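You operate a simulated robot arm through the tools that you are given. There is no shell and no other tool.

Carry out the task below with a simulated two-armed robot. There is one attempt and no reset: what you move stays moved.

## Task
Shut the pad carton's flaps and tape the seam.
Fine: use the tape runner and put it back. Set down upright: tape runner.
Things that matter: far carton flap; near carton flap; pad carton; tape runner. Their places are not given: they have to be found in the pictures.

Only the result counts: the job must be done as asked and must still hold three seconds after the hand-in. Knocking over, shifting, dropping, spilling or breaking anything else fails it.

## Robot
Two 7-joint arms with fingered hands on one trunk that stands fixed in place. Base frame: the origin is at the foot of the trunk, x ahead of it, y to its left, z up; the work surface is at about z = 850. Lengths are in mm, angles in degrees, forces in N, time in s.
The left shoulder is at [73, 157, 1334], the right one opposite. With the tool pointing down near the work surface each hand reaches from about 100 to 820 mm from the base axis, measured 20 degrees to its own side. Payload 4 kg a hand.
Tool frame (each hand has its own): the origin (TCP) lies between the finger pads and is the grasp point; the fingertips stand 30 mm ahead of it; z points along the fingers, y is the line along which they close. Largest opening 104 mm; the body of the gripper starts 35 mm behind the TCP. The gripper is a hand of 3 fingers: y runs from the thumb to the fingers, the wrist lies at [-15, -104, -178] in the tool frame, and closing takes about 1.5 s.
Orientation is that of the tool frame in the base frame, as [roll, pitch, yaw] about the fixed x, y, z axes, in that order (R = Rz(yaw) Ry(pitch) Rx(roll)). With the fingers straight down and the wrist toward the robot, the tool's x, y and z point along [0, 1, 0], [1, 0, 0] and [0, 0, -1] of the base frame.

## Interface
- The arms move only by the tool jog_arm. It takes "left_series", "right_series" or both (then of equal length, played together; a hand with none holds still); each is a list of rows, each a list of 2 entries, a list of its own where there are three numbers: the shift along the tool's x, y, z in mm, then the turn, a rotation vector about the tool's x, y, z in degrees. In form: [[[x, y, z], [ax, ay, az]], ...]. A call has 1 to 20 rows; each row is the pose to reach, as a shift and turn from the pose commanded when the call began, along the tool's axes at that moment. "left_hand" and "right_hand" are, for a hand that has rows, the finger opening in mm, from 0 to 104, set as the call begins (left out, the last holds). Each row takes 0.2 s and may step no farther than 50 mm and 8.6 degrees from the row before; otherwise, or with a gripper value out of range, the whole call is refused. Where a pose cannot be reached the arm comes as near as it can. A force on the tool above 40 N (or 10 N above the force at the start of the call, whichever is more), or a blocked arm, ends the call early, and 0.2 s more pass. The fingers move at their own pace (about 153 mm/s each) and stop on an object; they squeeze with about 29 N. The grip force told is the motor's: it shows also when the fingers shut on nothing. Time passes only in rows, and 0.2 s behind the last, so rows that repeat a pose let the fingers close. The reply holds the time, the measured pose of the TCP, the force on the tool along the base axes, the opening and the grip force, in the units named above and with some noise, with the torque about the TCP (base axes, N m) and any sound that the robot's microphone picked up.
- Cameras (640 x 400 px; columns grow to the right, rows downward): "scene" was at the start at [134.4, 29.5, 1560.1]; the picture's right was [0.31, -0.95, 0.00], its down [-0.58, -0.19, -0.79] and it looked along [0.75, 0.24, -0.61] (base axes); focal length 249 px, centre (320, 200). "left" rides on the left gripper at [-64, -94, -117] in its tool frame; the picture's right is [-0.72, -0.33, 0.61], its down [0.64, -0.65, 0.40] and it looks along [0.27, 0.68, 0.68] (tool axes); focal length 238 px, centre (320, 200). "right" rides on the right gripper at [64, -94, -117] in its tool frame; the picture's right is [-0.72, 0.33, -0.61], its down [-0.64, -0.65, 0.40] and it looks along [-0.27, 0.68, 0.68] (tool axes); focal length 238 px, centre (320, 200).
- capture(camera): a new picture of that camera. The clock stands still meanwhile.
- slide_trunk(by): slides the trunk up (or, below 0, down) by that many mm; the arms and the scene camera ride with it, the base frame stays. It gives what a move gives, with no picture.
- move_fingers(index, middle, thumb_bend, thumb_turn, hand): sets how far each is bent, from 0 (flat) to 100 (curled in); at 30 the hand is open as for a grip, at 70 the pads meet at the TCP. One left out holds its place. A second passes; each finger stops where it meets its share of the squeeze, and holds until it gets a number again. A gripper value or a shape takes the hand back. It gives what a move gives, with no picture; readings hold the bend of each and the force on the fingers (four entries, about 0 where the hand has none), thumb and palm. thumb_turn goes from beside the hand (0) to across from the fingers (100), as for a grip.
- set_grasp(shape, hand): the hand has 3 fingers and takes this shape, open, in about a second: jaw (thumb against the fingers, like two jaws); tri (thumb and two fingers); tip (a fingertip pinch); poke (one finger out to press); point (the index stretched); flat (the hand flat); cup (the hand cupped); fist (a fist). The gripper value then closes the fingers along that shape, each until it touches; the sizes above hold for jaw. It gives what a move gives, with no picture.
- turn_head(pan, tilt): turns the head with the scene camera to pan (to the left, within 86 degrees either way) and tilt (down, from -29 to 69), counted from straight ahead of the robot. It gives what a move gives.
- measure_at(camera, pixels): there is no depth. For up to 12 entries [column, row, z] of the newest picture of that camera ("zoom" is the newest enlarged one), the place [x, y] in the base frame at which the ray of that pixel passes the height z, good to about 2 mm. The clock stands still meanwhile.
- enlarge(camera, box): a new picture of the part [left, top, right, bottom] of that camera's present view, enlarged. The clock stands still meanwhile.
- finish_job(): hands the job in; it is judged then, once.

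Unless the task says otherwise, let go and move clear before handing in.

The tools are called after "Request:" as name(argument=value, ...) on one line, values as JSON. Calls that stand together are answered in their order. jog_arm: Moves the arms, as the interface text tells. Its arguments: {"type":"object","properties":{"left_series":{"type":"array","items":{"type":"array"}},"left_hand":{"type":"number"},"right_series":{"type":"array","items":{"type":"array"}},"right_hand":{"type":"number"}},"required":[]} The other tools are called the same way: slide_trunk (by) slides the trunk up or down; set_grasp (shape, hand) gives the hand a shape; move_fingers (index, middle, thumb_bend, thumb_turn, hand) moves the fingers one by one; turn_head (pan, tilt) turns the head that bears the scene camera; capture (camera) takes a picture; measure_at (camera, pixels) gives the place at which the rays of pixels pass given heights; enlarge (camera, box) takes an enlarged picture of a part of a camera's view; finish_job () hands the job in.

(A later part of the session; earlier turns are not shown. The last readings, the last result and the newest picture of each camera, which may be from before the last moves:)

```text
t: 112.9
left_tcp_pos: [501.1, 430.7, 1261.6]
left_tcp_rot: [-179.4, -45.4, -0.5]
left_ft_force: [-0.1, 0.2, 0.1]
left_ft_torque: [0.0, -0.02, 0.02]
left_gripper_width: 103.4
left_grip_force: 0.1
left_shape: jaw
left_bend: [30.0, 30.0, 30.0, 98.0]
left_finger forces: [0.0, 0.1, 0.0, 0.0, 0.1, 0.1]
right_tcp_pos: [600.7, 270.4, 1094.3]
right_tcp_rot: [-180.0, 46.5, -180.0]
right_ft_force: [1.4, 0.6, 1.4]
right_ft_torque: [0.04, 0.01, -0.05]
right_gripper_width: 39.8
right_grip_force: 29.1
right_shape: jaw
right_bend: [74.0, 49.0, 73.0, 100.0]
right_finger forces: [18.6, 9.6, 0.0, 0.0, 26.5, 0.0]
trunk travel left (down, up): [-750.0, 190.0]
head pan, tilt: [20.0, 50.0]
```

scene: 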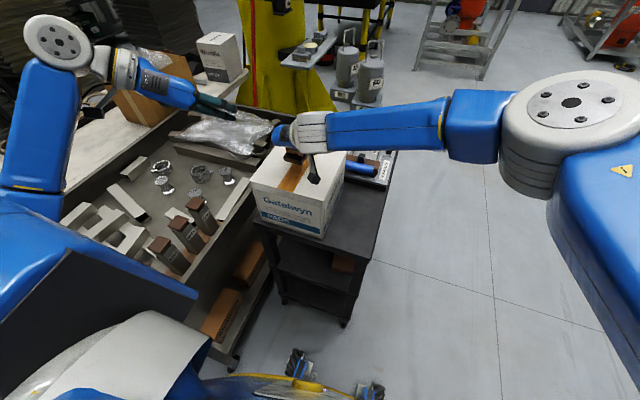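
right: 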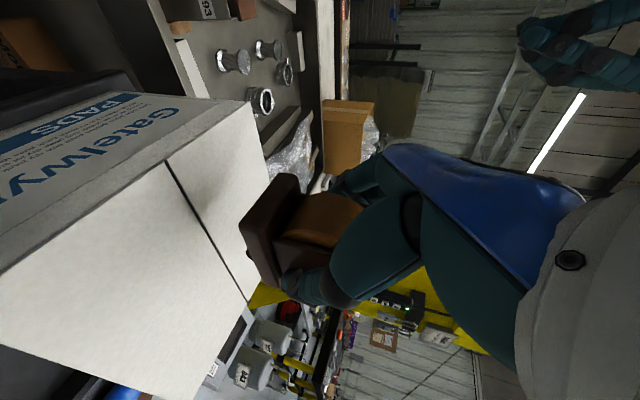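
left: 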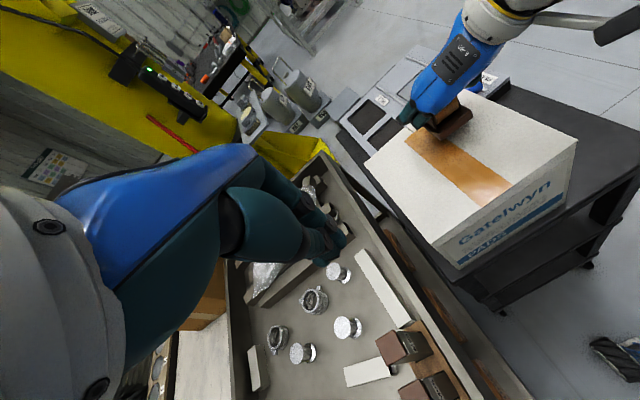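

The runner rests on the carton top (Fz +1.4 N). I'll open the right hand in place.

Request:
jog_arm(right_hand=104, right_series=[[[0, 0, 0], [0, 0, 0]], [[0, 0, 0], [0, 0, 0]], [[0, 0, 0], [0, 0, 0]], [[0, 0, 0], [0, 0, 0]], [[0, 0, 0], [0, 0, 0]], [[0, 0, 0], [0, 0, 0]]])

Request:
enlarge(camera="scene", box=[230, 100, 390, 230])

Request:
capture(camera="left")

Request:
enlarge(camera="right", box=[120, 100, 400, 330])

```text
t: 114.3
left_tcp_pos: [501.3, 431.7, 1262.1]
left_tcp_rot: [-179.3, -45.4, -0.6]
left_ft_force: [0.8, -0.7, -0.8]
left_ft_torque: [0.0, 0.05, -0.01]
left_gripper_width: 103.6
left_grip_force: 0.1
left_shape: jaw
left_bend: [30.0, 30.0, 30.0, 98.0]
left_finger forces: [0.0, 0.0, 0.0, 0.0, 0.0, 0.0]
right_tcp_pos: [600.5, 270.4, 1093.9]
right_tcp_rot: [-179.9, 46.4, 180.0]
right_ft_force: [-0.4, -0.6, -0.2]
right_ft_torque: [-0.01, -0.01, 0.0]
right_gripper_width: 103.6
right_grip_force: 0.0
right_shape: jaw
right_bend: [30.0, 30.0, 30.0, 98.0]
right_finger forces: [0.0, 0.1, 0.0, 0.0, 0.0, 0.1]
trunk travel left (down, up): [-750.0, 190.0]
head pan, tilt: [20.0, 50.0]
```

```text
3.08 times, centred on (310, 165) of scene
```

zoom: 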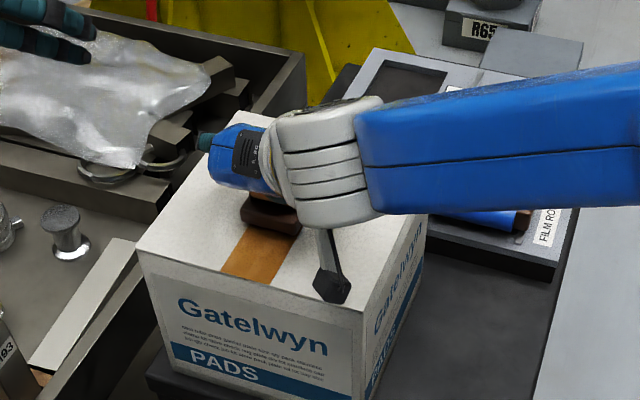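

```text
taken
```

left: 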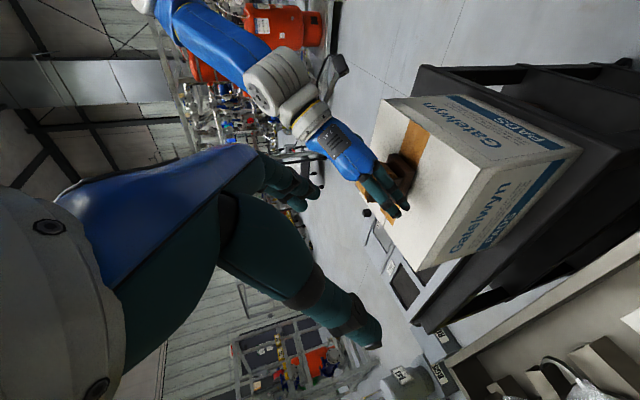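

```text
1.74 times, centred on (260, 215) of right
```

zoom: 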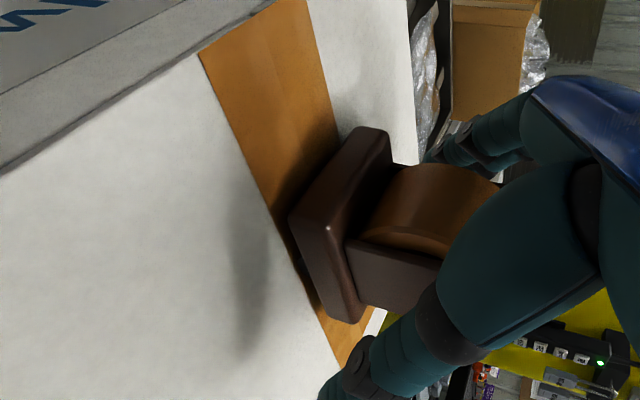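

The runner stands level on the tape, released. I'll lift the right hand straight up and then move it away to the right.

Request:
jog_arm(right_series=[[[-7.3, 0, -6.9], [0, 0, 0]], [[-21.8, 0, -20.6], [0, 0, 0]], [[-43.5, 0, -41.3], [0, 0, 0]], [[-58, 0, -55], [0, 0, 0]], [[-60, -35, -57], [0, 0, 0]], [[-60, -75, -57], [0, 0, 0]], [[-60, -115, -57], [0, 0, 0]], [[-60, -155, -57], [0, 0, 0]], [[-60, -195, -57], [0, 0, 0]], [[-60, -225, -57], [0, 0, 0]], [[-60, -225, -57], [0, 0, 0]]])

Request:
capture(camera="scene")

Request:
enlarge(camera="scene", box=[240, 110, 360, 210])

```text
t: 116.7
left_tcp_pos: [499.6, 431.5, 1261.2]
left_tcp_rot: [-179.5, -45.5, -0.3]
left_ft_force: [-0.3, 1.0, 0.1]
left_ft_torque: [0.01, 0.01, 0.0]
left_gripper_width: 103.8
left_grip_force: 0.2
left_shape: jaw
left_bend: [30.0, 30.0, 30.0, 98.0]
left_finger forces: [0.0, 0.1, 0.0, 0.1, 0.0, 0.0]
right_tcp_pos: [599.2, 45.9, 1177.4]
right_tcp_rot: [179.9, 46.5, 179.7]
right_ft_force: [-0.2, -0.6, 0.0]
right_ft_torque: [-0.01, 0.02, 0.02]
right_gripper_width: 103.7
right_grip_force: 0.1
right_shape: jaw
right_bend: [30.0, 30.0, 30.0, 98.0]
right_finger forces: [0.1, 0.0, 0.0, 0.1, 0.0, 0.1]
trunk travel left (down, up): [-750.0, 190.0]
head pan, tilt: [20.0, 50.0]
```

```text
taken
```

scene: 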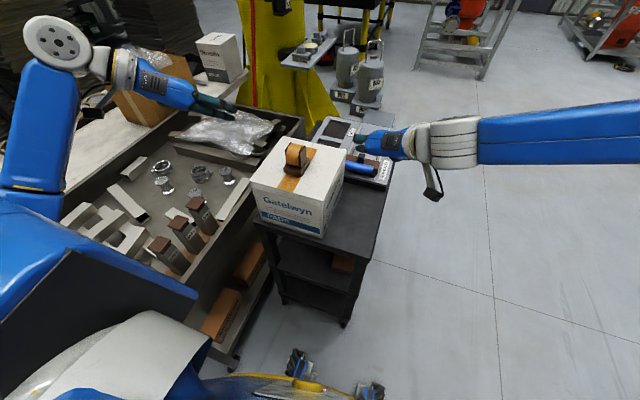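

```text
4.00 times, centred on (300, 160) of scene
```

zoom: 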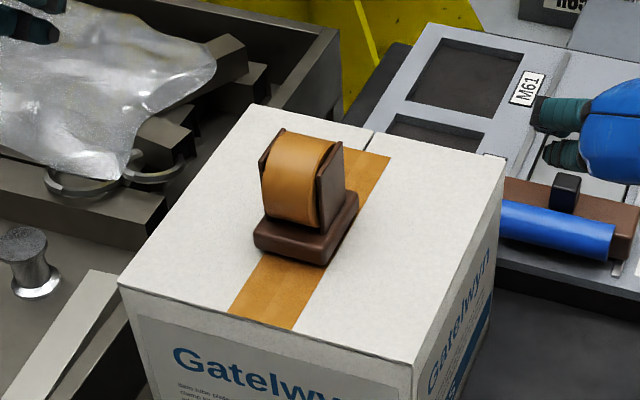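

The runner is upright on the tape. I'll measure its position for the left-hand pick.

Request:
enlarge(camera="scene", box=[275, 130, 325, 170])

```text
10.00 times, centred on (300, 150) of scene
```

zoom: 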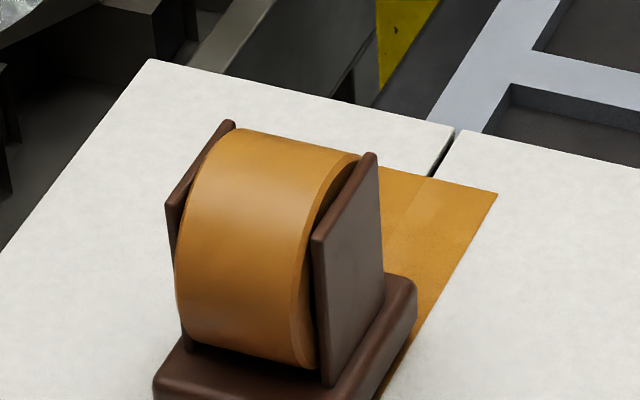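

Request:
measure_at(camera="zoom", pixels=[[168, 205, 1115], [230, 122, 1115], [315, 237, 1115], [373, 155, 1115], [498, 193, 1045], [330, 385, 1062], [415, 290, 1061]])

Request:
capture(camera="right")

```text
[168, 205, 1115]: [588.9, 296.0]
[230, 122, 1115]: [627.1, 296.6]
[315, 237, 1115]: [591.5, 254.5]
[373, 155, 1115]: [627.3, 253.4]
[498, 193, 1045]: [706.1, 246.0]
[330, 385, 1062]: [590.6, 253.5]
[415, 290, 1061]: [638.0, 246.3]
```

```text
taken
```

right: 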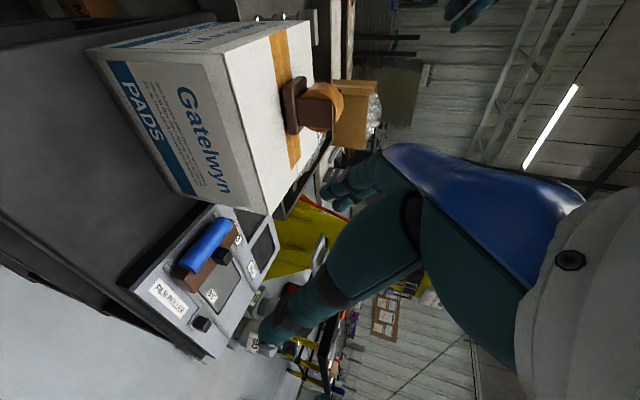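

The runner's cheeks centre at about (608, 272–275). I'll bring the open left hand to hover over it at about (600.5,271.5,1190) with its mirrored attitude.

Request:
jog_arm(left_series=[[[3, 27, 20], [0, 0, 0]], [[6.5, 53, 40], [0, 0, 0]], [[10, 80, 60], [0, 0, 0]], [[13, 107, 81], [0, 0, 0]], [[16, 133, 101], [0, 0, 0]], [[19.6, 160, 121], [0, 0, 0]], [[19.6, 160, 121], [0, 0, 0]]])

Request:
capture(camera="left")

Request:
capture(camera="scene")

Request:
enlarge(camera="right", box=[220, 40, 400, 170])

```text
t: 118.3
left_tcp_pos: [600.6, 270.5, 1191.4]
left_tcp_rot: [-179.4, -45.5, -0.4]
left_ft_force: [1.0, -0.2, -1.2]
left_ft_torque: [-0.01, -0.02, 0.03]
left_gripper_width: 103.6
left_grip_force: 0.2
left_shape: jaw
left_bend: [30.0, 30.0, 30.0, 98.0]
left_finger forces: [0.0, 0.0, 0.0, 0.0, 0.0, 0.0]
right_tcp_pos: [598.3, 44.1, 1176.4]
right_tcp_rot: [180.0, 46.5, 179.9]
right_ft_force: [-0.1, 0.5, 0.0]
right_ft_torque: [-0.01, -0.02, 0.03]
right_gripper_width: 103.7
right_grip_force: 0.1
right_shape: jaw
right_bend: [30.0, 30.0, 30.0, 98.0]
right_finger forces: [0.0, 0.0, 0.0, 0.0, 0.0, 0.0]
trunk travel left (down, up): [-750.0, 190.0]
head pan, tilt: [20.0, 50.0]
```

```text
taken
```

left: 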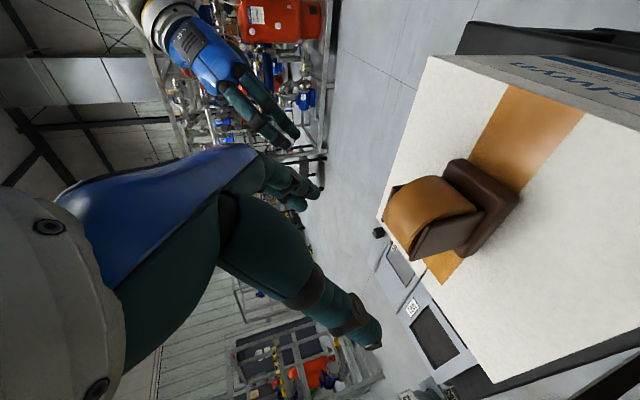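

```text
taken
```

scene: 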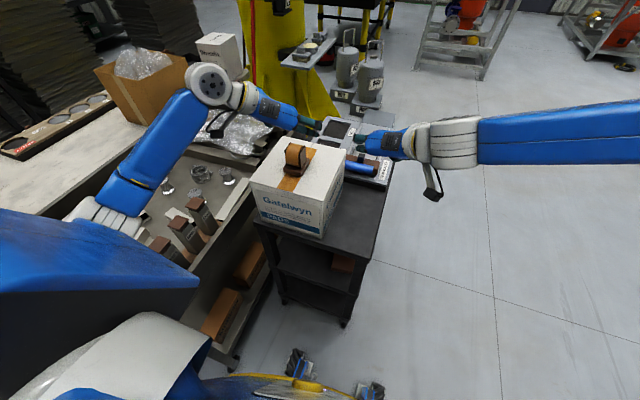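

```text
3.08 times, centred on (310, 105) of right
```

zoom: 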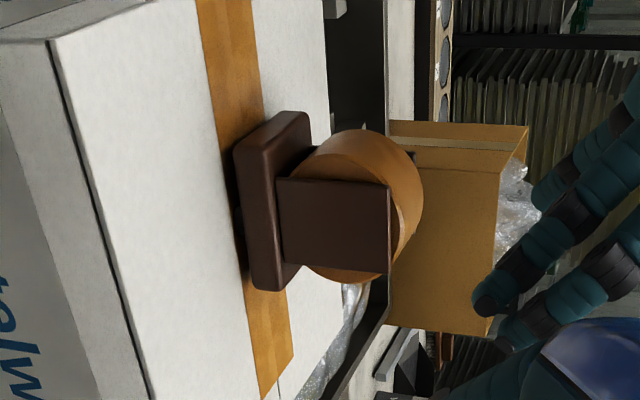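

The left hand hovers well placed at (600.6,270.5,1191), with its fingers straddling the runner in y. I'll descend 70 mm vertically and check.

Request:
jog_arm(left_series=[[[-12.5, 0, 12.3], [0, 0, 0]], [[-25, -0.5, 24.6], [0, 0, 0]], [[-37.5, -1, 36.9], [0, 0, 0]], [[-49.8, -1, 49.1], [0, 0, 0]], [[-49.8, -1, 49.1], [0, 0, 0]]])

Request:
enlarge(camera="right", box=[200, 20, 420, 190])

Request:
enlarge(camera="left", box=[280, 80, 560, 330])

Request:
enlarge(camera="scene", box=[230, 100, 390, 230])

```text
t: 119.5
left_tcp_pos: [600.5, 273.8, 1118.9]
left_tcp_rot: [-179.4, -45.4, -0.5]
left_ft_force: [-0.9, 0.7, -0.7]
left_ft_torque: [-0.01, -0.01, 0.0]
left_gripper_width: 103.6
left_grip_force: 0.1
left_shape: jaw
left_bend: [30.0, 30.0, 30.0, 98.0]
left_finger forces: [0.0, 0.0, 0.0, 0.0, 0.1, 0.0]
right_tcp_pos: [601.0, 44.5, 1177.0]
right_tcp_rot: [-179.9, 46.3, 180.0]
right_ft_force: [0.2, -0.4, 0.5]
right_ft_torque: [0.02, 0.04, 0.0]
right_gripper_width: 103.7
right_grip_force: 0.0
right_shape: jaw
right_bend: [30.0, 30.0, 30.0, 98.0]
right_finger forces: [0.0, 0.1, 0.1, 0.0, 0.0, 0.1]
trunk travel left (down, up): [-750.0, 190.0]
head pan, tilt: [20.0, 50.0]
```

```text
2.35 times, centred on (310, 105) of right
```

zoom: 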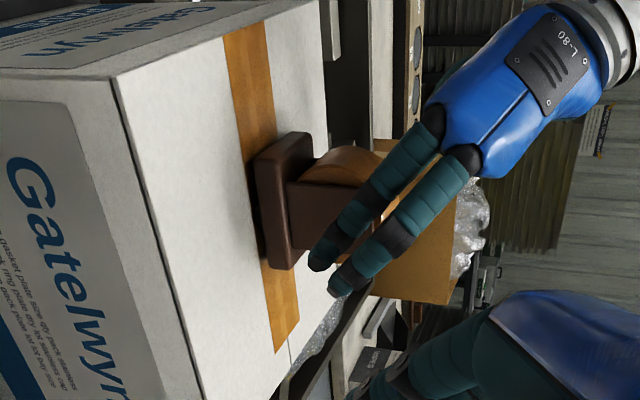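

```text
1.60 times, centred on (420, 205) of left
```

zoom: 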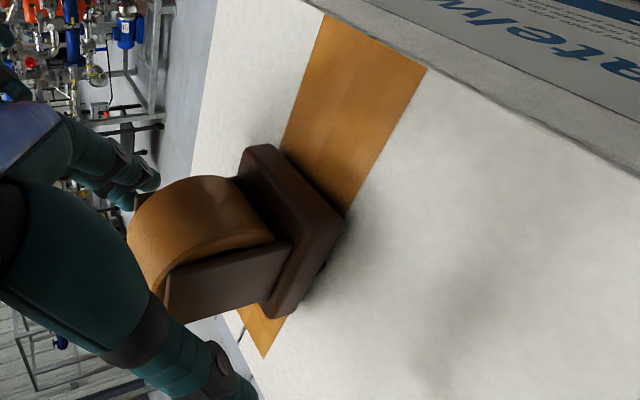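

```text
3.08 times, centred on (310, 165) of scene
```

zoom: 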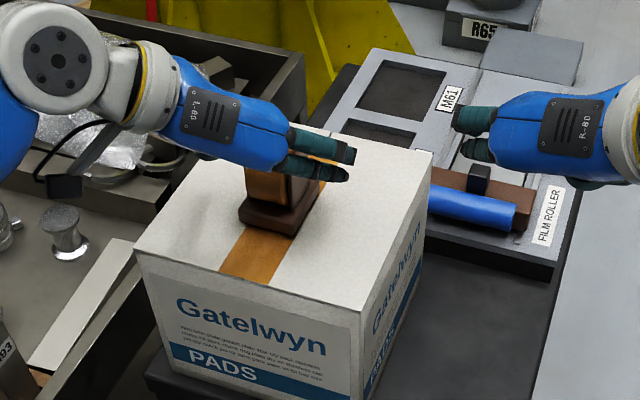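

Alignment looks right. I'll descend the remaining ~25 mm to TCP z≈1094.

Request:
jog_arm(left_series=[[[-6, 0, 6], [0, 0, 0]], [[-12, 0, 12], [0, 0, 0]], [[-18, 0, 18], [0, 0, 0]], [[-18, 0, 18], [0, 0, 0]]])

Request:
enlarge(camera="right", box=[200, 20, 420, 190])

```text
t: 120.5
left_tcp_pos: [601.2, 273.1, 1094.3]
left_tcp_rot: [-179.5, -45.5, -0.4]
left_ft_force: [-0.2, 0.0, -0.1]
left_ft_torque: [0.03, 0.03, 0.02]
left_gripper_width: 103.7
left_grip_force: 0.0
left_shape: jaw
left_bend: [30.0, 30.0, 30.0, 98.0]
left_finger forces: [0.1, 0.0, 0.0, 0.0, 0.0, 0.0]
right_tcp_pos: [599.1, 45.9, 1177.2]
right_tcp_rot: [179.9, 46.4, 179.8]
right_ft_force: [-0.9, -0.5, 0.4]
right_ft_torque: [0.03, 0.0, 0.0]
right_gripper_width: 103.9
right_grip_force: 0.1
right_shape: jaw
right_bend: [30.0, 30.0, 30.0, 98.0]
right_finger forces: [0.0, 0.1, 0.1, 0.1, 0.0, 0.1]
trunk travel left (down, up): [-750.0, 190.0]
head pan, tilt: [20.0, 50.0]
```

```text
2.35 times, centred on (310, 105) of right
```

zoom: 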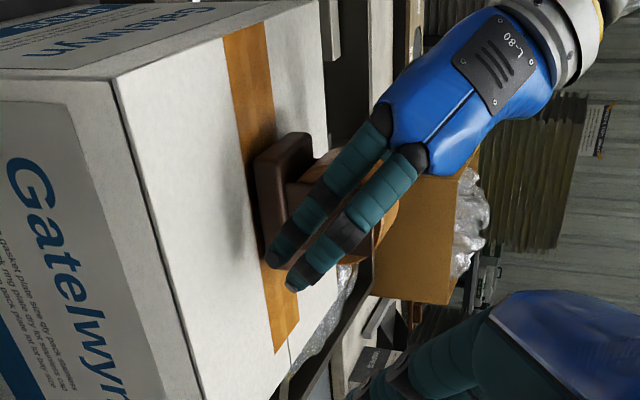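

At grasp height with no contact force. I'll close the left hand on the cheeks.

Request:
jog_arm(left_hand=0, left_series=[[[0, 0, 0], [0, 0, 0]], [[0, 0, 0], [0, 0, 0]], [[0, 0, 0], [0, 0, 0]], [[0, 0, 0], [0, 0, 0]], [[0, 0, 0], [0, 0, 0]], [[0, 0, 0], [0, 0, 0]], [[0, 0, 0], [0, 0, 0]], [[0, 0, 0], [0, 0, 0]], [[0, 0, 0], [0, 0, 0]]])

Request:
enlarge(camera="right", box=[200, 20, 420, 190])

Request:
enlarge(camera="left", box=[280, 80, 560, 330])

```text
t: 122.5
left_tcp_pos: [601.0, 273.9, 1094.9]
left_tcp_rot: [-179.4, -45.5, -0.3]
left_ft_force: [0.5, -0.2, -0.4]
left_ft_torque: [-0.02, 0.0, -0.03]
left_gripper_width: 40.4
left_grip_force: 29.1
left_shape: jaw
left_bend: [74.0, 49.0, 73.0, 100.0]
left_finger forces: [16.6, 9.2, 0.1, 0.0, 26.1, 0.0]
right_tcp_pos: [599.9, 46.7, 1177.9]
right_tcp_rot: [-180.0, 46.4, 179.9]
right_ft_force: [0.5, 0.4, -0.1]
right_ft_torque: [-0.03, 0.05, 0.01]
right_gripper_width: 103.6
right_grip_force: 0.0
right_shape: jaw
right_bend: [30.0, 30.0, 30.0, 98.0]
right_finger forces: [0.0, 0.1, 0.1, 0.1, 0.0, 0.1]
trunk travel left (down, up): [-750.0, 190.0]
head pan, tilt: [20.0, 50.0]
```

```text
2.35 times, centred on (310, 105) of right
```

zoom: 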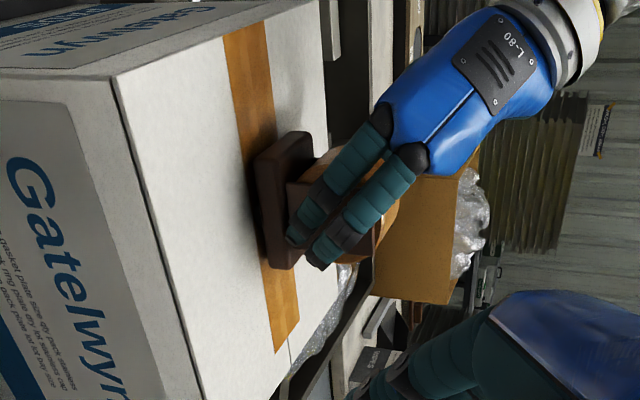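

```text
1.60 times, centred on (420, 205) of left
```

zoom: 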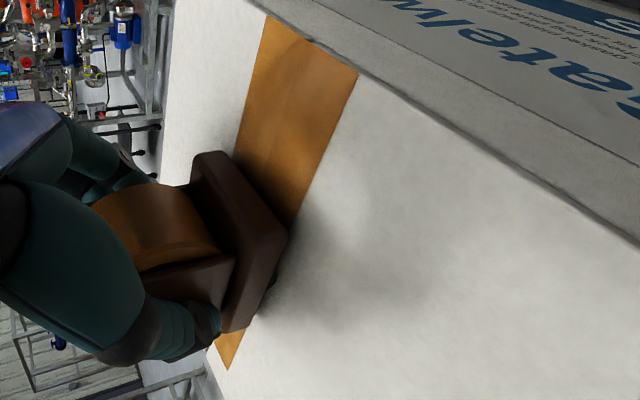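

The left grip matches the right hand's earlier one (opening 40 mm, 16.6/9.2/26 N). I'll lift 20 mm and carry the runner toward the end of the laid tape, near (690,269.5,1115).

Request:
jog_arm(left_series=[[[5, 0, -5], [0, 0, 0]], [[14.4, 0, -14.2], [0, 0, 0]], [[30, 1, 1.6], [0, 0, 0]], [[46, 2, 17.5], [0, 0, 0]], [[62, 3, 33], [0, 0, 0]], [[77.1, 4, 49], [0, 0, 0]], [[77.1, 4, 49], [0, 0, 0]]])

Request:
jog_arm(left_series=[[[0, 0, 0], [0, 0, 0]]])

Request:
enlarge(camera="right", box=[200, 20, 420, 210])

Request:
enlarge(camera="left", box=[280, 80, 560, 330])

Request:
enlarge(camera="scene", box=[230, 100, 390, 230])

```text
t: 124.1
left_tcp_pos: [689.8, 268.7, 1113.0]
left_tcp_rot: [-179.4, -45.4, -0.6]
left_ft_force: [0.3, -0.2, -2.6]
left_ft_torque: [0.03, 0.0, -0.03]
left_gripper_width: 40.2
left_grip_force: 29.1
left_shape: jaw
left_bend: [74.0, 49.0, 73.0, 100.0]
left_finger forces: [16.8, 9.5, 0.1, 0.0, 26.2, 0.0]
right_tcp_pos: [600.0, 46.2, 1176.7]
right_tcp_rot: [180.0, 46.4, 179.8]
right_ft_force: [0.2, -0.2, -0.4]
right_ft_torque: [-0.01, 0.01, 0.0]
right_gripper_width: 103.9
right_grip_force: 0.1
right_shape: jaw
right_bend: [30.0, 30.0, 30.0, 98.0]
right_finger forces: [0.0, 0.0, 0.0, 0.0, 0.0, 0.1]
trunk travel left (down, up): [-750.0, 190.0]
head pan, tilt: [20.0, 50.0]
```

```text
t: 124.5
left_tcp_pos: [689.7, 269.5, 1113.2]
left_tcp_rot: [-179.5, -45.4, -0.3]
left_ft_force: [-0.4, -0.1, -1.8]
left_ft_torque: [0.0, 0.02, -0.04]
left_gripper_width: 40.5
left_grip_force: 28.6
left_shape: jaw
left_bend: [74.0, 49.0, 73.0, 100.0]
left_finger forces: [16.9, 9.4, 0.0, 0.0, 26.2, 0.0]
right_tcp_pos: [600.2, 46.1, 1177.0]
right_tcp_rot: [179.7, 46.4, 179.7]
right_ft_force: [-0.1, -0.8, 0.4]
right_ft_torque: [0.0, 0.02, 0.01]
right_gripper_width: 103.5
right_grip_force: 0.0
right_shape: jaw
right_bend: [30.0, 30.0, 30.0, 98.0]
right_finger forces: [0.0, 0.0, 0.0, 0.0, 0.1, 0.0]
trunk travel left (down, up): [-750.0, 190.0]
head pan, tilt: [20.0, 50.0]
```

```text
2.11 times, centred on (310, 115) of right
```

zoom: 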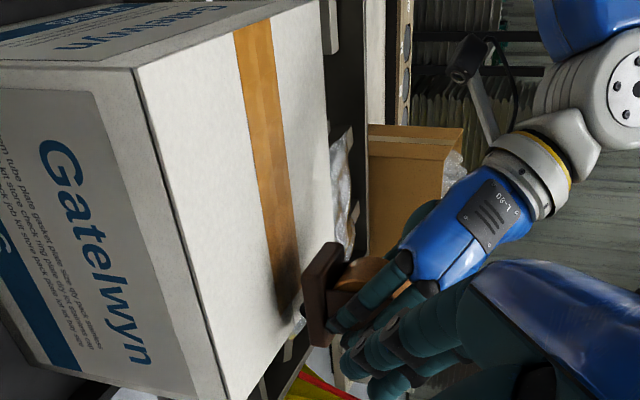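

```text
1.60 times, centred on (420, 205) of left
```

zoom: 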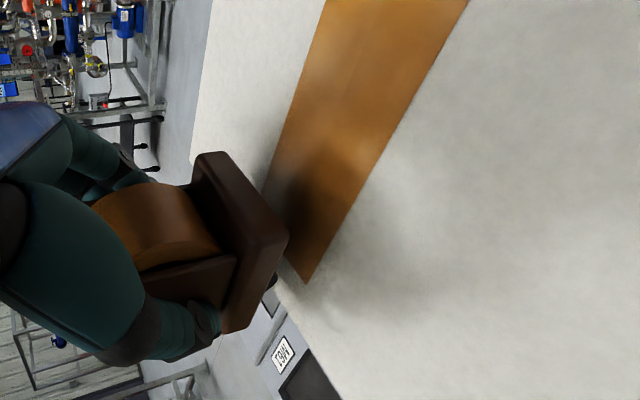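

```text
3.08 times, centred on (310, 165) of scene
```

zoom: 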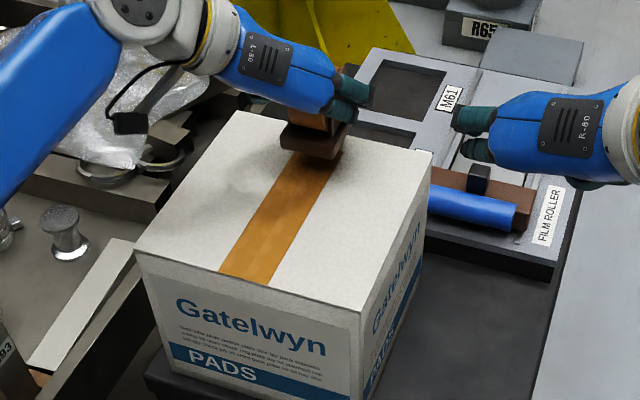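

The runner is at (690,269.3,1113) over the tape's end. I'll lower to just above contact, then step down to touch.

Request:
jog_arm(left_series=[[[-5.3, 0, 5.3], [0, 0, 0]], [[-10.7, 0, 10.5], [0, 0, 0]], [[-10.7, 0, 10.5], [0, 0, 0]]])

Request:
jog_arm(left_series=[[[-0.7, 0, 0.7], [0, 0, 0]], [[-1.4, 0, 1.4], [0, 0, 0]], [[-2.1, 0, 2.1], [0, 0, 0]], [[-2.1, 0, 2.1], [0, 0, 0]]])

Request:
jog_arm(left_series=[[[-0.7, 0, 0.7], [0, 0, 0]], [[-0.7, 0, 0.7], [0, 0, 0]]])

```text
t: 125.3
left_tcp_pos: [690.3, 270.2, 1098.6]
left_tcp_rot: [-179.4, -45.3, -0.4]
left_ft_force: [-0.6, -0.6, -1.9]
left_ft_torque: [0.02, 0.0, 0.02]
left_gripper_width: 40.4
left_grip_force: 29.2
left_shape: jaw
left_bend: [74.0, 49.0, 73.0, 100.0]
left_finger forces: [16.9, 9.4, 0.0, 0.0, 26.2, 0.0]
right_tcp_pos: [600.0, 46.1, 1177.5]
right_tcp_rot: [179.9, 46.4, 179.7]
right_ft_force: [0.4, -0.6, -0.4]
right_ft_torque: [-0.02, 0.0, 0.01]
right_gripper_width: 103.7
right_grip_force: 0.1
right_shape: jaw
right_bend: [30.0, 30.0, 30.0, 98.0]
right_finger forces: [0.1, 0.0, 0.1, 0.1, 0.0, 0.0]
trunk travel left (down, up): [-750.0, 190.0]
head pan, tilt: [20.0, 50.0]
```

```text
t: 126.3
left_tcp_pos: [690.4, 269.3, 1095.6]
left_tcp_rot: [-179.3, -45.4, -0.5]
left_ft_force: [0.5, -0.7, -1.5]
left_ft_torque: [-0.01, 0.0, -0.07]
left_gripper_width: 40.2
left_grip_force: 28.6
left_shape: jaw
left_bend: [74.0, 49.0, 73.0, 100.0]
left_finger forces: [16.9, 9.4, 0.1, 0.0, 26.2, 0.0]
right_tcp_pos: [600.0, 46.3, 1176.9]
right_tcp_rot: [-179.9, 46.4, -179.9]
right_ft_force: [0.2, 0.2, 0.5]
right_ft_torque: [-0.02, 0.01, -0.03]
right_gripper_width: 103.6
right_grip_force: 0.0
right_shape: jaw
right_bend: [30.0, 30.0, 30.0, 98.0]
right_finger forces: [0.0, 0.0, 0.0, 0.0, 0.0, 0.0]
trunk travel left (down, up): [-750.0, 190.0]
head pan, tilt: [20.0, 50.0]
```

```text
t: 126.9
left_tcp_pos: [691.1, 269.9, 1095.4]
left_tcp_rot: [-179.5, -45.5, -0.3]
left_ft_force: [0.1, -0.2, -2.9]
left_ft_torque: [0.0, -0.01, 0.0]
left_gripper_width: 40.2
left_grip_force: 29.2
left_shape: jaw
left_bend: [74.0, 49.0, 73.0, 100.0]
left_finger forces: [16.8, 9.4, 0.0, 0.1, 26.2, 0.1]
right_tcp_pos: [598.9, 45.4, 1176.7]
right_tcp_rot: [-180.0, 46.5, -179.9]
right_ft_force: [-0.5, 0.7, 0.7]
right_ft_torque: [0.05, 0.04, 0.01]
right_gripper_width: 103.5
right_grip_force: 0.1
right_shape: jaw
right_bend: [30.0, 30.0, 30.0, 98.0]
right_finger forces: [0.1, 0.0, 0.0, 0.1, 0.0, 0.1]
trunk travel left (down, up): [-750.0, 190.0]
head pan, tilt: [20.0, 50.0]
```

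No contact yet, so I'll continue down in 1 mm steps.

Request:
jog_arm(left_series=[[[-0.7, 0, 0.7], [0, 0, 0]], [[-0.7, 0, 0.7], [0, 0, 0]]])

Request:
jog_arm(left_series=[[[-0.7, 0, 0.7], [0, 0, 0]], [[-0.7, 0, 0.7], [0, 0, 0]]])

```text
t: 127.5
left_tcp_pos: [689.5, 268.4, 1095.0]
left_tcp_rot: [-179.5, -45.3, -0.4]
left_ft_force: [-0.1, 0.1, -1.7]
left_ft_torque: [-0.01, 0.05, 0.0]
left_gripper_width: 40.2
left_grip_force: 28.5
left_shape: jaw
left_bend: [74.0, 49.0, 73.0, 100.0]
left_finger forces: [17.0, 9.2, 0.1, 0.0, 26.1, 0.0]
right_tcp_pos: [600.1, 44.5, 1176.9]
right_tcp_rot: [-179.8, 46.4, -180.0]
right_ft_force: [-0.1, 0.5, -0.3]
right_ft_torque: [0.01, 0.0, 0.02]
right_gripper_width: 103.7
right_grip_force: 0.1
right_shape: jaw
right_bend: [30.0, 30.0, 30.0, 98.0]
right_finger forces: [0.0, 0.0, 0.0, 0.1, 0.0, 0.0]
trunk travel left (down, up): [-750.0, 190.0]
head pan, tilt: [20.0, 50.0]
```

```text
t: 128.1
left_tcp_pos: [690.2, 269.3, 1093.8]
left_tcp_rot: [-179.5, -45.4, -0.3]
left_ft_force: [-0.2, -0.3, -0.9]
left_ft_torque: [-0.01, -0.03, 0.02]
left_gripper_width: 40.4
left_grip_force: 28.8
left_shape: jaw
left_bend: [74.0, 49.0, 73.0, 100.0]
left_finger forces: [17.0, 9.3, 0.0, 0.0, 26.1, 0.1]
right_tcp_pos: [599.8, 45.8, 1177.6]
right_tcp_rot: [-179.8, 46.3, -180.0]
right_ft_force: [0.6, -0.5, 0.0]
right_ft_torque: [0.02, -0.03, -0.03]
right_gripper_width: 103.6
right_grip_force: 0.1
right_shape: jaw
right_bend: [30.0, 30.0, 30.0, 98.0]
right_finger forces: [0.0, 0.1, 0.1, 0.1, 0.0, 0.0]
trunk travel left (down, up): [-750.0, 190.0]
head pan, tilt: [20.0, 50.0]
```

Contact is starting. I'll press about 1.3 mm more and run forward 38 mm to the far edge.

Request:
jog_arm(left_series=[[[-0.9, 0, 0.9], [0, 0, 0]], [[-0.9, 0, 0.9], [0, 0, 0]], [[2.6, 0, 4.5], [0, 0, 0]], [[6.1, 0, 8], [0, 0, 0]], [[9.6, 0, 11.6], [0, 0, 0]], [[13.1, 0, 15.1], [0, 0, 0]], [[16.6, 0, 18.7], [0, 0, 0]], [[20.1, 0, 22.2], [0, 0, 0]], [[23.6, 0, 25.8], [0, 0, 0]], [[25.8, 0, 28], [0, 0, 0]]])

Request:
enlarge(camera="right", box=[200, 20, 420, 210])

Request:
enlarge(camera="left", box=[280, 80, 560, 330])

Request:
enlarge(camera="scene", box=[230, 100, 390, 230])

```text
t: 130.3
left_tcp_pos: [727.5, 268.2, 1092.8]
left_tcp_rot: [-179.3, -45.4, -0.5]
left_ft_force: [-1.8, -0.7, 2.8]
left_ft_torque: [-0.08, 0.04, -0.03]
left_gripper_width: 40.5
left_grip_force: 29.3
left_shape: jaw
left_bend: [74.0, 49.0, 73.0, 100.0]
left_finger forces: [18.1, 9.3, 0.0, 0.0, 27.1, 0.0]
right_tcp_pos: [598.7, 45.1, 1177.2]
right_tcp_rot: [180.0, 46.5, 179.9]
right_ft_force: [0.0, -0.1, -1.0]
right_ft_torque: [0.01, 0.01, 0.03]
right_gripper_width: 103.7
right_grip_force: 0.1
right_shape: jaw
right_bend: [30.0, 30.0, 30.0, 98.0]
right_finger forces: [0.0, 0.1, 0.1, 0.0, 0.1, 0.0]
trunk travel left (down, up): [-750.0, 190.0]
head pan, tilt: [20.0, 50.0]
```

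```text
2.11 times, centred on (310, 115) of right
```

zoom: 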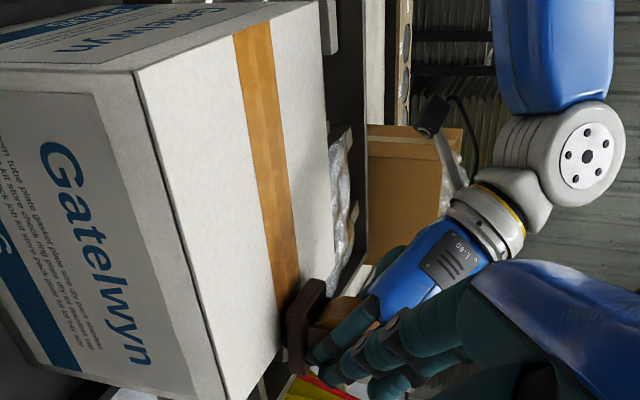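

```text
1.60 times, centred on (420, 205) of left
```

zoom: 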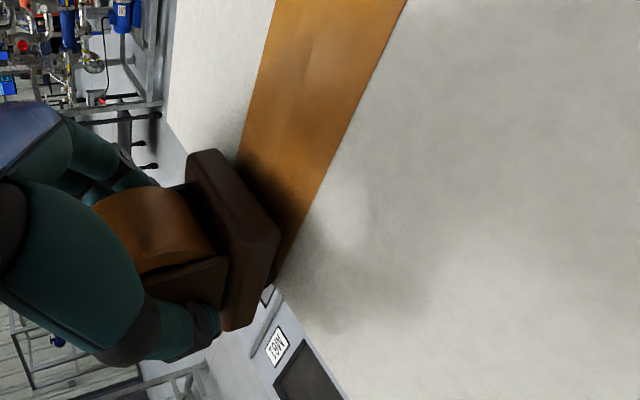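

```text
3.08 times, centred on (310, 165) of scene
```

zoom: 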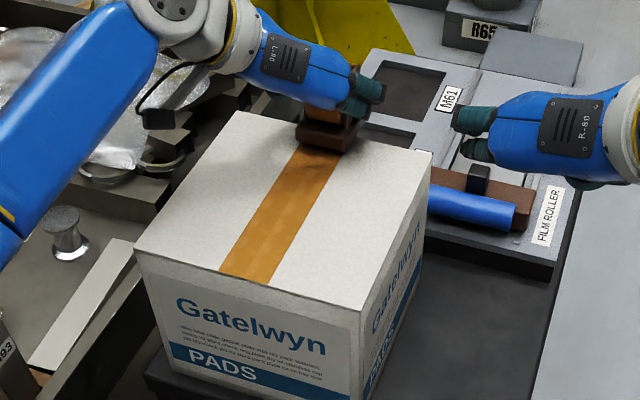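

The pass reached TCP x≈727.5 with contact maintained. I'll lift off and draw back to look at the tape's far end.

Request:
jog_arm(left_series=[[[7, 0, -7], [0, 0, 0]], [[21.4, 0, -21], [0, 0, 0]], [[0, 0, -42], [0, 0, 0]], [[-21, 0, -64], [0, 0, 0]], [[-42, 0, -85], [0, 0, 0]], [[-60, 0, -103], [0, 0, 0]], [[-60, 0, -103], [0, 0, 0]]])

Request:
enlarge(camera="scene", box=[240, 110, 360, 210])

Request:
enlarge(camera="right", box=[200, 20, 420, 210])

```text
t: 131.9
left_tcp_pos: [612.4, 268.3, 1121.2]
left_tcp_rot: [-179.3, -45.4, -0.5]
left_ft_force: [-0.7, -0.1, -2.2]
left_ft_torque: [0.02, 0.0, 0.02]
left_gripper_width: 40.3
left_grip_force: 28.6
left_shape: jaw
left_bend: [74.0, 49.0, 73.0, 100.0]
left_finger forces: [16.9, 9.5, 0.0, 0.0, 26.4, 0.1]
right_tcp_pos: [598.4, 44.7, 1176.8]
right_tcp_rot: [-180.0, 46.4, 180.0]
right_ft_force: [0.6, -0.4, 0.3]
right_ft_torque: [-0.01, 0.02, 0.02]
right_gripper_width: 103.7
right_grip_force: 0.0
right_shape: jaw
right_bend: [30.0, 30.0, 30.0, 98.0]
right_finger forces: [0.0, 0.0, 0.1, 0.0, 0.0, 0.1]
trunk travel left (down, up): [-750.0, 190.0]
head pan, tilt: [20.0, 50.0]
```

```text
4.00 times, centred on (300, 160) of scene
```

zoom: 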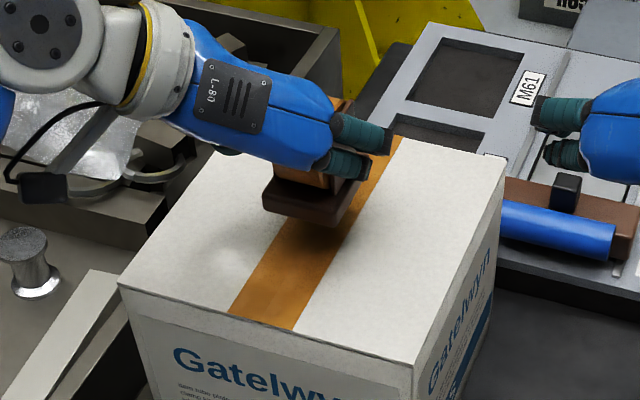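

```text
2.11 times, centred on (310, 115) of right
```

zoom: 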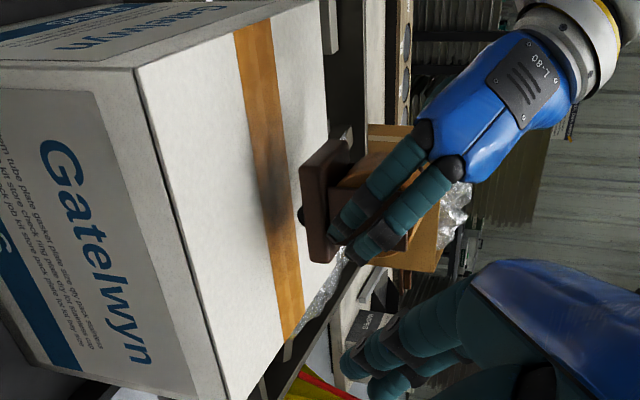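

The tape now covers the whole seam up to the far edge (scene zoom (403,137)). I'll set the runner on the carton top at about (600,269.5) so the right hand can take it home.

Request:
jog_arm(left_series=[[[-8, -0.4, 2.4], [0, 0, 0]], [[-16.5, -0.8, 4.8], [0, 0, 0]], [[-25, -1.2, 7.3], [0, 0, 0]], [[-25, -1.2, 7.3], [0, 0, 0]]])

Request:
jog_arm(left_series=[[[-0.7, 0, 0.7], [0, 0, 0]], [[-1.4, 0, 1.4], [0, 0, 0]], [[-2.1, 0, 2.1], [0, 0, 0]], [[-2.1, 0, 2.1], [0, 0, 0]]])

Request:
jog_arm(left_series=[[[-0.7, 0, 0.7], [0, 0, 0]], [[-0.7, 0, 0.7], [0, 0, 0]]])

```text
t: 132.9
left_tcp_pos: [599.8, 271.3, 1098.6]
left_tcp_rot: [-179.3, -45.4, -0.5]
left_ft_force: [0.1, -0.6, -2.8]
left_ft_torque: [0.01, -0.02, 0.0]
left_gripper_width: 40.4
left_grip_force: 28.8
left_shape: jaw
left_bend: [74.0, 49.0, 73.0, 100.0]
left_finger forces: [16.9, 9.5, 0.0, 0.0, 26.4, 0.1]
right_tcp_pos: [599.8, 46.2, 1176.9]
right_tcp_rot: [-180.0, 46.3, 180.0]
right_ft_force: [1.4, -0.3, -0.5]
right_ft_torque: [-0.02, 0.01, 0.0]
right_gripper_width: 103.8
right_grip_force: 0.1
right_shape: jaw
right_bend: [30.0, 30.0, 30.0, 98.0]
right_finger forces: [0.1, 0.0, 0.0, 0.0, 0.1, 0.0]
trunk travel left (down, up): [-750.0, 190.0]
head pan, tilt: [20.0, 50.0]
```

```text
t: 133.9
left_tcp_pos: [600.3, 271.2, 1095.8]
left_tcp_rot: [-179.5, -45.4, -0.4]
left_ft_force: [0.4, -0.5, -2.2]
left_ft_torque: [-0.04, 0.02, -0.02]
left_gripper_width: 40.3
left_grip_force: 29.2
left_shape: jaw
left_bend: [74.0, 49.0, 73.0, 100.0]
left_finger forces: [17.0, 9.5, 0.0, 0.0, 26.5, 0.1]
right_tcp_pos: [599.5, 46.0, 1177.3]
right_tcp_rot: [-180.0, 46.4, 180.0]
right_ft_force: [-0.3, -0.7, -0.1]
right_ft_torque: [0.01, 0.0, -0.02]
right_gripper_width: 103.6
right_grip_force: 0.1
right_shape: jaw
right_bend: [30.0, 30.0, 30.0, 98.0]
right_finger forces: [0.0, 0.1, 0.0, 0.0, 0.0, 0.1]
trunk travel left (down, up): [-750.0, 190.0]
head pan, tilt: [20.0, 50.0]
```

```text
t: 134.5
left_tcp_pos: [600.0, 271.0, 1094.7]
left_tcp_rot: [-179.5, -45.4, -0.4]
left_ft_force: [-0.2, -0.8, -1.9]
left_ft_torque: [0.02, 0.03, 0.0]
left_gripper_width: 40.2
left_grip_force: 29.3
left_shape: jaw
left_bend: [74.0, 49.0, 73.0, 100.0]
left_finger forces: [16.9, 9.5, 0.0, 0.1, 26.4, 0.0]
right_tcp_pos: [599.8, 45.8, 1177.2]
right_tcp_rot: [180.0, 46.4, 179.9]
right_ft_force: [0.4, 0.0, 0.2]
right_ft_torque: [0.01, 0.01, 0.01]
right_gripper_width: 103.6
right_grip_force: 0.1
right_shape: jaw
right_bend: [30.0, 30.0, 30.0, 98.0]
right_finger forces: [0.1, 0.0, 0.1, 0.1, 0.0, 0.1]
trunk travel left (down, up): [-750.0, 190.0]
head pan, tilt: [20.0, 50.0]
```

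Nearly there. I'll lower another 1–2 mm until the carton carries the weight.

Request:
jog_arm(left_series=[[[-0.7, 0, 0.7], [0, 0, 0]], [[-0.7, 0, 0.7], [0, 0, 0]]])

Request:
jog_arm(left_series=[[[-0.5, 0, 0.5], [0, 0, 0]], [[-0.5, 0, 0.5], [0, 0, 0]]])

```text
t: 135.1
left_tcp_pos: [600.8, 269.6, 1093.9]
left_tcp_rot: [-179.5, -45.4, -0.4]
left_ft_force: [0.9, 0.0, -1.0]
left_ft_torque: [-0.04, 0.03, 0.04]
left_gripper_width: 40.1
left_grip_force: 29.2
left_shape: jaw
left_bend: [74.0, 49.0, 73.0, 100.0]
left_finger forces: [17.0, 9.3, 0.0, 0.0, 26.5, 0.0]
right_tcp_pos: [600.2, 45.8, 1176.6]
right_tcp_rot: [-180.0, 46.4, 179.9]
right_ft_force: [-0.9, -0.4, -0.5]
right_ft_torque: [-0.01, -0.01, -0.01]
right_gripper_width: 103.8
right_grip_force: 0.1
right_shape: jaw
right_bend: [30.0, 30.0, 30.0, 98.0]
right_finger forces: [0.0, 0.1, 0.1, 0.0, 0.0, 0.0]
trunk travel left (down, up): [-750.0, 190.0]
head pan, tilt: [20.0, 50.0]
```

```text
t: 135.7
left_tcp_pos: [600.5, 270.7, 1093.5]
left_tcp_rot: [-179.4, -45.5, -0.4]
left_ft_force: [0.3, 0.2, 0.9]
left_ft_torque: [0.0, 0.01, -0.02]
left_gripper_width: 40.3
left_grip_force: 29.1
left_shape: jaw
left_bend: [74.0, 49.0, 73.0, 100.0]
left_finger forces: [17.1, 9.3, 0.0, 0.0, 26.6, 0.0]
right_tcp_pos: [600.1, 45.6, 1177.0]
right_tcp_rot: [179.9, 46.5, 179.8]
right_ft_force: [0.4, -0.1, 0.2]
right_ft_torque: [0.01, 0.0, 0.01]
right_gripper_width: 103.8
right_grip_force: 0.1
right_shape: jaw
right_bend: [30.0, 30.0, 30.0, 98.0]
right_finger forces: [0.0, 0.0, 0.0, 0.1, 0.1, 0.0]
trunk travel left (down, up): [-750.0, 190.0]
head pan, tilt: [20.0, 50.0]
```

The runner rests on the carton (Fz +0.9). I'll open the left hand and lift it straight up, then out to the left.

Request:
jog_arm(left_hand=104, left_series=[[[0, 0, 0], [0, 0, 0]], [[0, 0, 0], [0, 0, 0]], [[0, 0, 0], [0, 0, 0]], [[0, 0, 0], [0, 0, 0]], [[0, 0, 0], [0, 0, 0]], [[0, 0, 0], [0, 0, 0]]])

Request:
jog_arm(left_series=[[[7, 0, -7], [0, 0, 0]], [[21.4, 0, -21], [0, 0, 0]], [[43, 0, -42], [0, 0, 0]], [[64, 0, -63], [0, 0, 0]], [[75, 0, -74], [0, 0, 0]], [[70, -30, -95], [0, 0, 0]], [[62, -60, -117], [0, 0, 0]], [[54, -90, -139], [0, 0, 0]], [[46, -120, -161], [0, 0, 0]], [[38, -150, -183], [0, 0, 0]], [[38, -150, -183], [0, 0, 0]]])

Request:
capture(camera="scene")

Request:
enlarge(camera="scene", box=[240, 110, 360, 210])

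```text
t: 137.1
left_tcp_pos: [601.0, 270.6, 1093.2]
left_tcp_rot: [-179.5, -45.4, -0.3]
left_ft_force: [-0.9, 0.2, -0.7]
left_ft_torque: [-0.03, 0.02, 0.0]
left_gripper_width: 103.9
left_grip_force: 0.0
left_shape: jaw
left_bend: [30.0, 30.0, 30.0, 98.0]
left_finger forces: [0.0, 0.1, 0.0, 0.0, 0.0, 0.0]
right_tcp_pos: [599.7, 45.7, 1177.3]
right_tcp_rot: [-179.9, 46.4, 179.9]
right_ft_force: [0.2, 0.4, 0.3]
right_ft_torque: [0.04, 0.0, -0.05]
right_gripper_width: 103.5
right_grip_force: 0.1
right_shape: jaw
right_bend: [30.0, 30.0, 30.0, 98.0]
right_finger forces: [0.0, 0.0, 0.0, 0.1, 0.0, 0.0]
trunk travel left (down, up): [-750.0, 190.0]
head pan, tilt: [20.0, 50.0]
```

```text
t: 139.5
left_tcp_pos: [496.8, 420.4, 1249.1]
left_tcp_rot: [-179.5, -45.4, -0.3]
left_ft_force: [-0.5, -0.2, -0.5]
left_ft_torque: [0.0, 0.0, -0.04]
left_gripper_width: 103.7
left_grip_force: 0.1
left_shape: jaw
left_bend: [30.0, 30.0, 30.0, 98.0]
left_finger forces: [0.0, 0.1, 0.0, 0.1, 0.0, 0.0]
right_tcp_pos: [600.8, 46.8, 1175.5]
right_tcp_rot: [-180.0, 46.5, 179.9]
right_ft_force: [-0.4, 0.0, 0.6]
right_ft_torque: [0.01, 0.0, 0.0]
right_gripper_width: 103.5
right_grip_force: 0.0
right_shape: jaw
right_bend: [30.0, 30.0, 30.0, 98.0]
right_finger forces: [0.0, 0.0, 0.1, 0.1, 0.1, 0.1]
trunk travel left (down, up): [-750.0, 190.0]
head pan, tilt: [20.0, 50.0]
```

```text
taken
```

scene: 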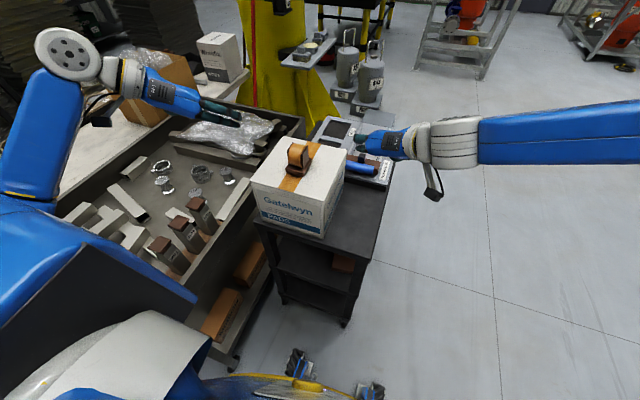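

```text
4.00 times, centred on (300, 160) of scene
```

zoom: 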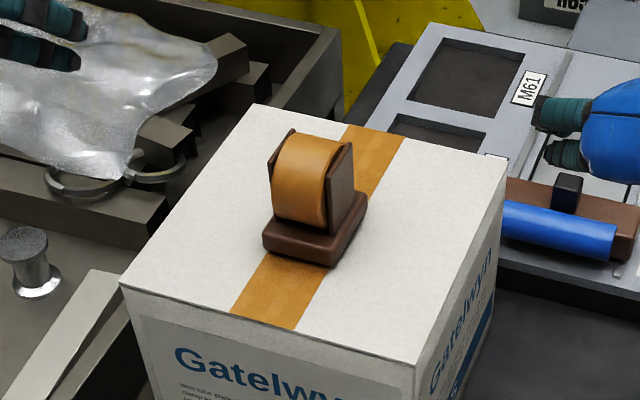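

The tape spans the full seam and the runner stands upright. I'll measure its position again for the right-hand pick.

Request:
enlarge(camera="scene", box=[275, 130, 325, 170])

```text
10.00 times, centred on (300, 150) of scene
```

zoom: 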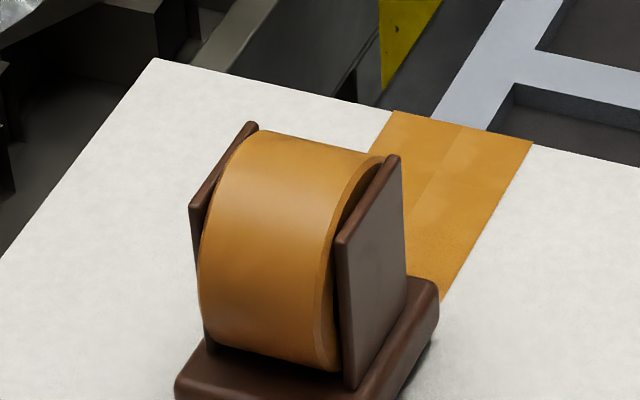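

Request:
measure_at(camera="zoom", pixels=[[191, 207, 1115], [255, 123, 1115], [338, 240, 1115], [396, 157, 1115], [393, 110, 1045], [532, 143, 1045], [155, 60, 1045]])

```text
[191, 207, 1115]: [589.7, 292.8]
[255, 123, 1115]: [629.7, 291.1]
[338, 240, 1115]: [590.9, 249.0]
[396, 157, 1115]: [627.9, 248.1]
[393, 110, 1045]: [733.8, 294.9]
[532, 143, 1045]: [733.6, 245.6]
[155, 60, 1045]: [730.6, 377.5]
```

The runner's centre is at about (609.5,270.3). I'll bring the open right hand over it, to about (602.5,270,1180).

Request:
jog_arm(right_series=[[[-0.6, 37, 0], [0, 0, 0]], [[-1.3, 75, 0], [0, 0, 0]], [[-2, 112, 0], [0, 0, 0]], [[-2.6, 149, 0], [0, 0, 0]], [[-3.2, 187, 0], [0, 0, 0]], [[-3.9, 224, 0], [0, 0, 0]], [[-3.9, 224, 0], [0, 0, 0]], [[-3.9, 224, 0], [0, 0, 0]]])

Request:
capture(camera="right")

Request:
capture(camera="scene")

```text
t: 141.3
left_tcp_pos: [499.3, 416.0, 1250.2]
left_tcp_rot: [-179.3, -45.4, -0.6]
left_ft_force: [0.1, 0.2, 0.2]
left_ft_torque: [-0.05, 0.02, -0.03]
left_gripper_width: 103.9
left_grip_force: 0.1
left_shape: jaw
left_bend: [30.0, 30.0, 30.0, 98.0]
left_finger forces: [0.0, 0.0, 0.1, 0.0, 0.0, 0.0]
right_tcp_pos: [603.5, 266.3, 1180.6]
right_tcp_rot: [179.9, 46.3, 179.9]
right_ft_force: [-0.3, -0.7, 0.3]
right_ft_torque: [-0.01, 0.01, 0.01]
right_gripper_width: 103.5
right_grip_force: 0.0
right_shape: jaw
right_bend: [30.0, 30.0, 30.0, 98.0]
right_finger forces: [0.0, 0.0, 0.1, 0.0, 0.0, 0.1]
trunk travel left (down, up): [-750.0, 190.0]
head pan, tilt: [20.0, 50.0]
```

```text
taken
```

right: 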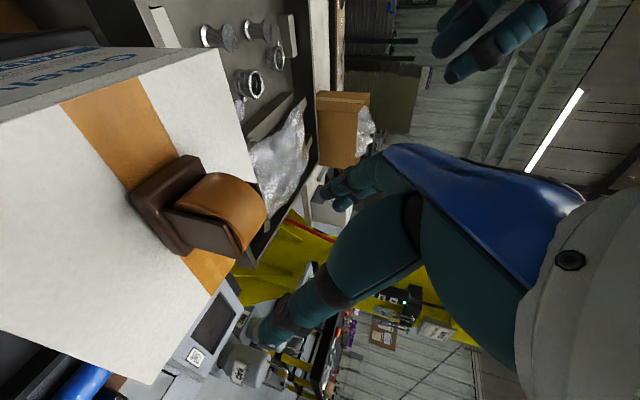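

```text
taken
```

scene: 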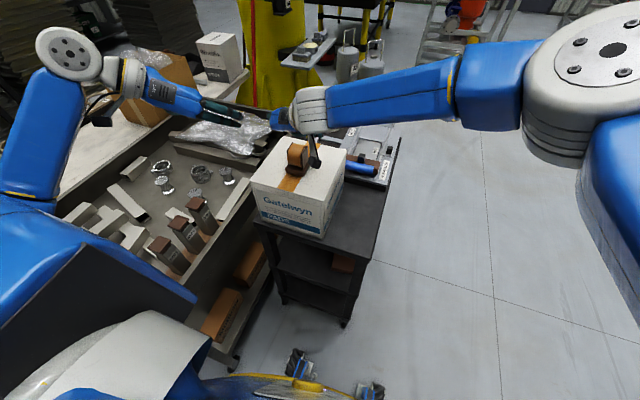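

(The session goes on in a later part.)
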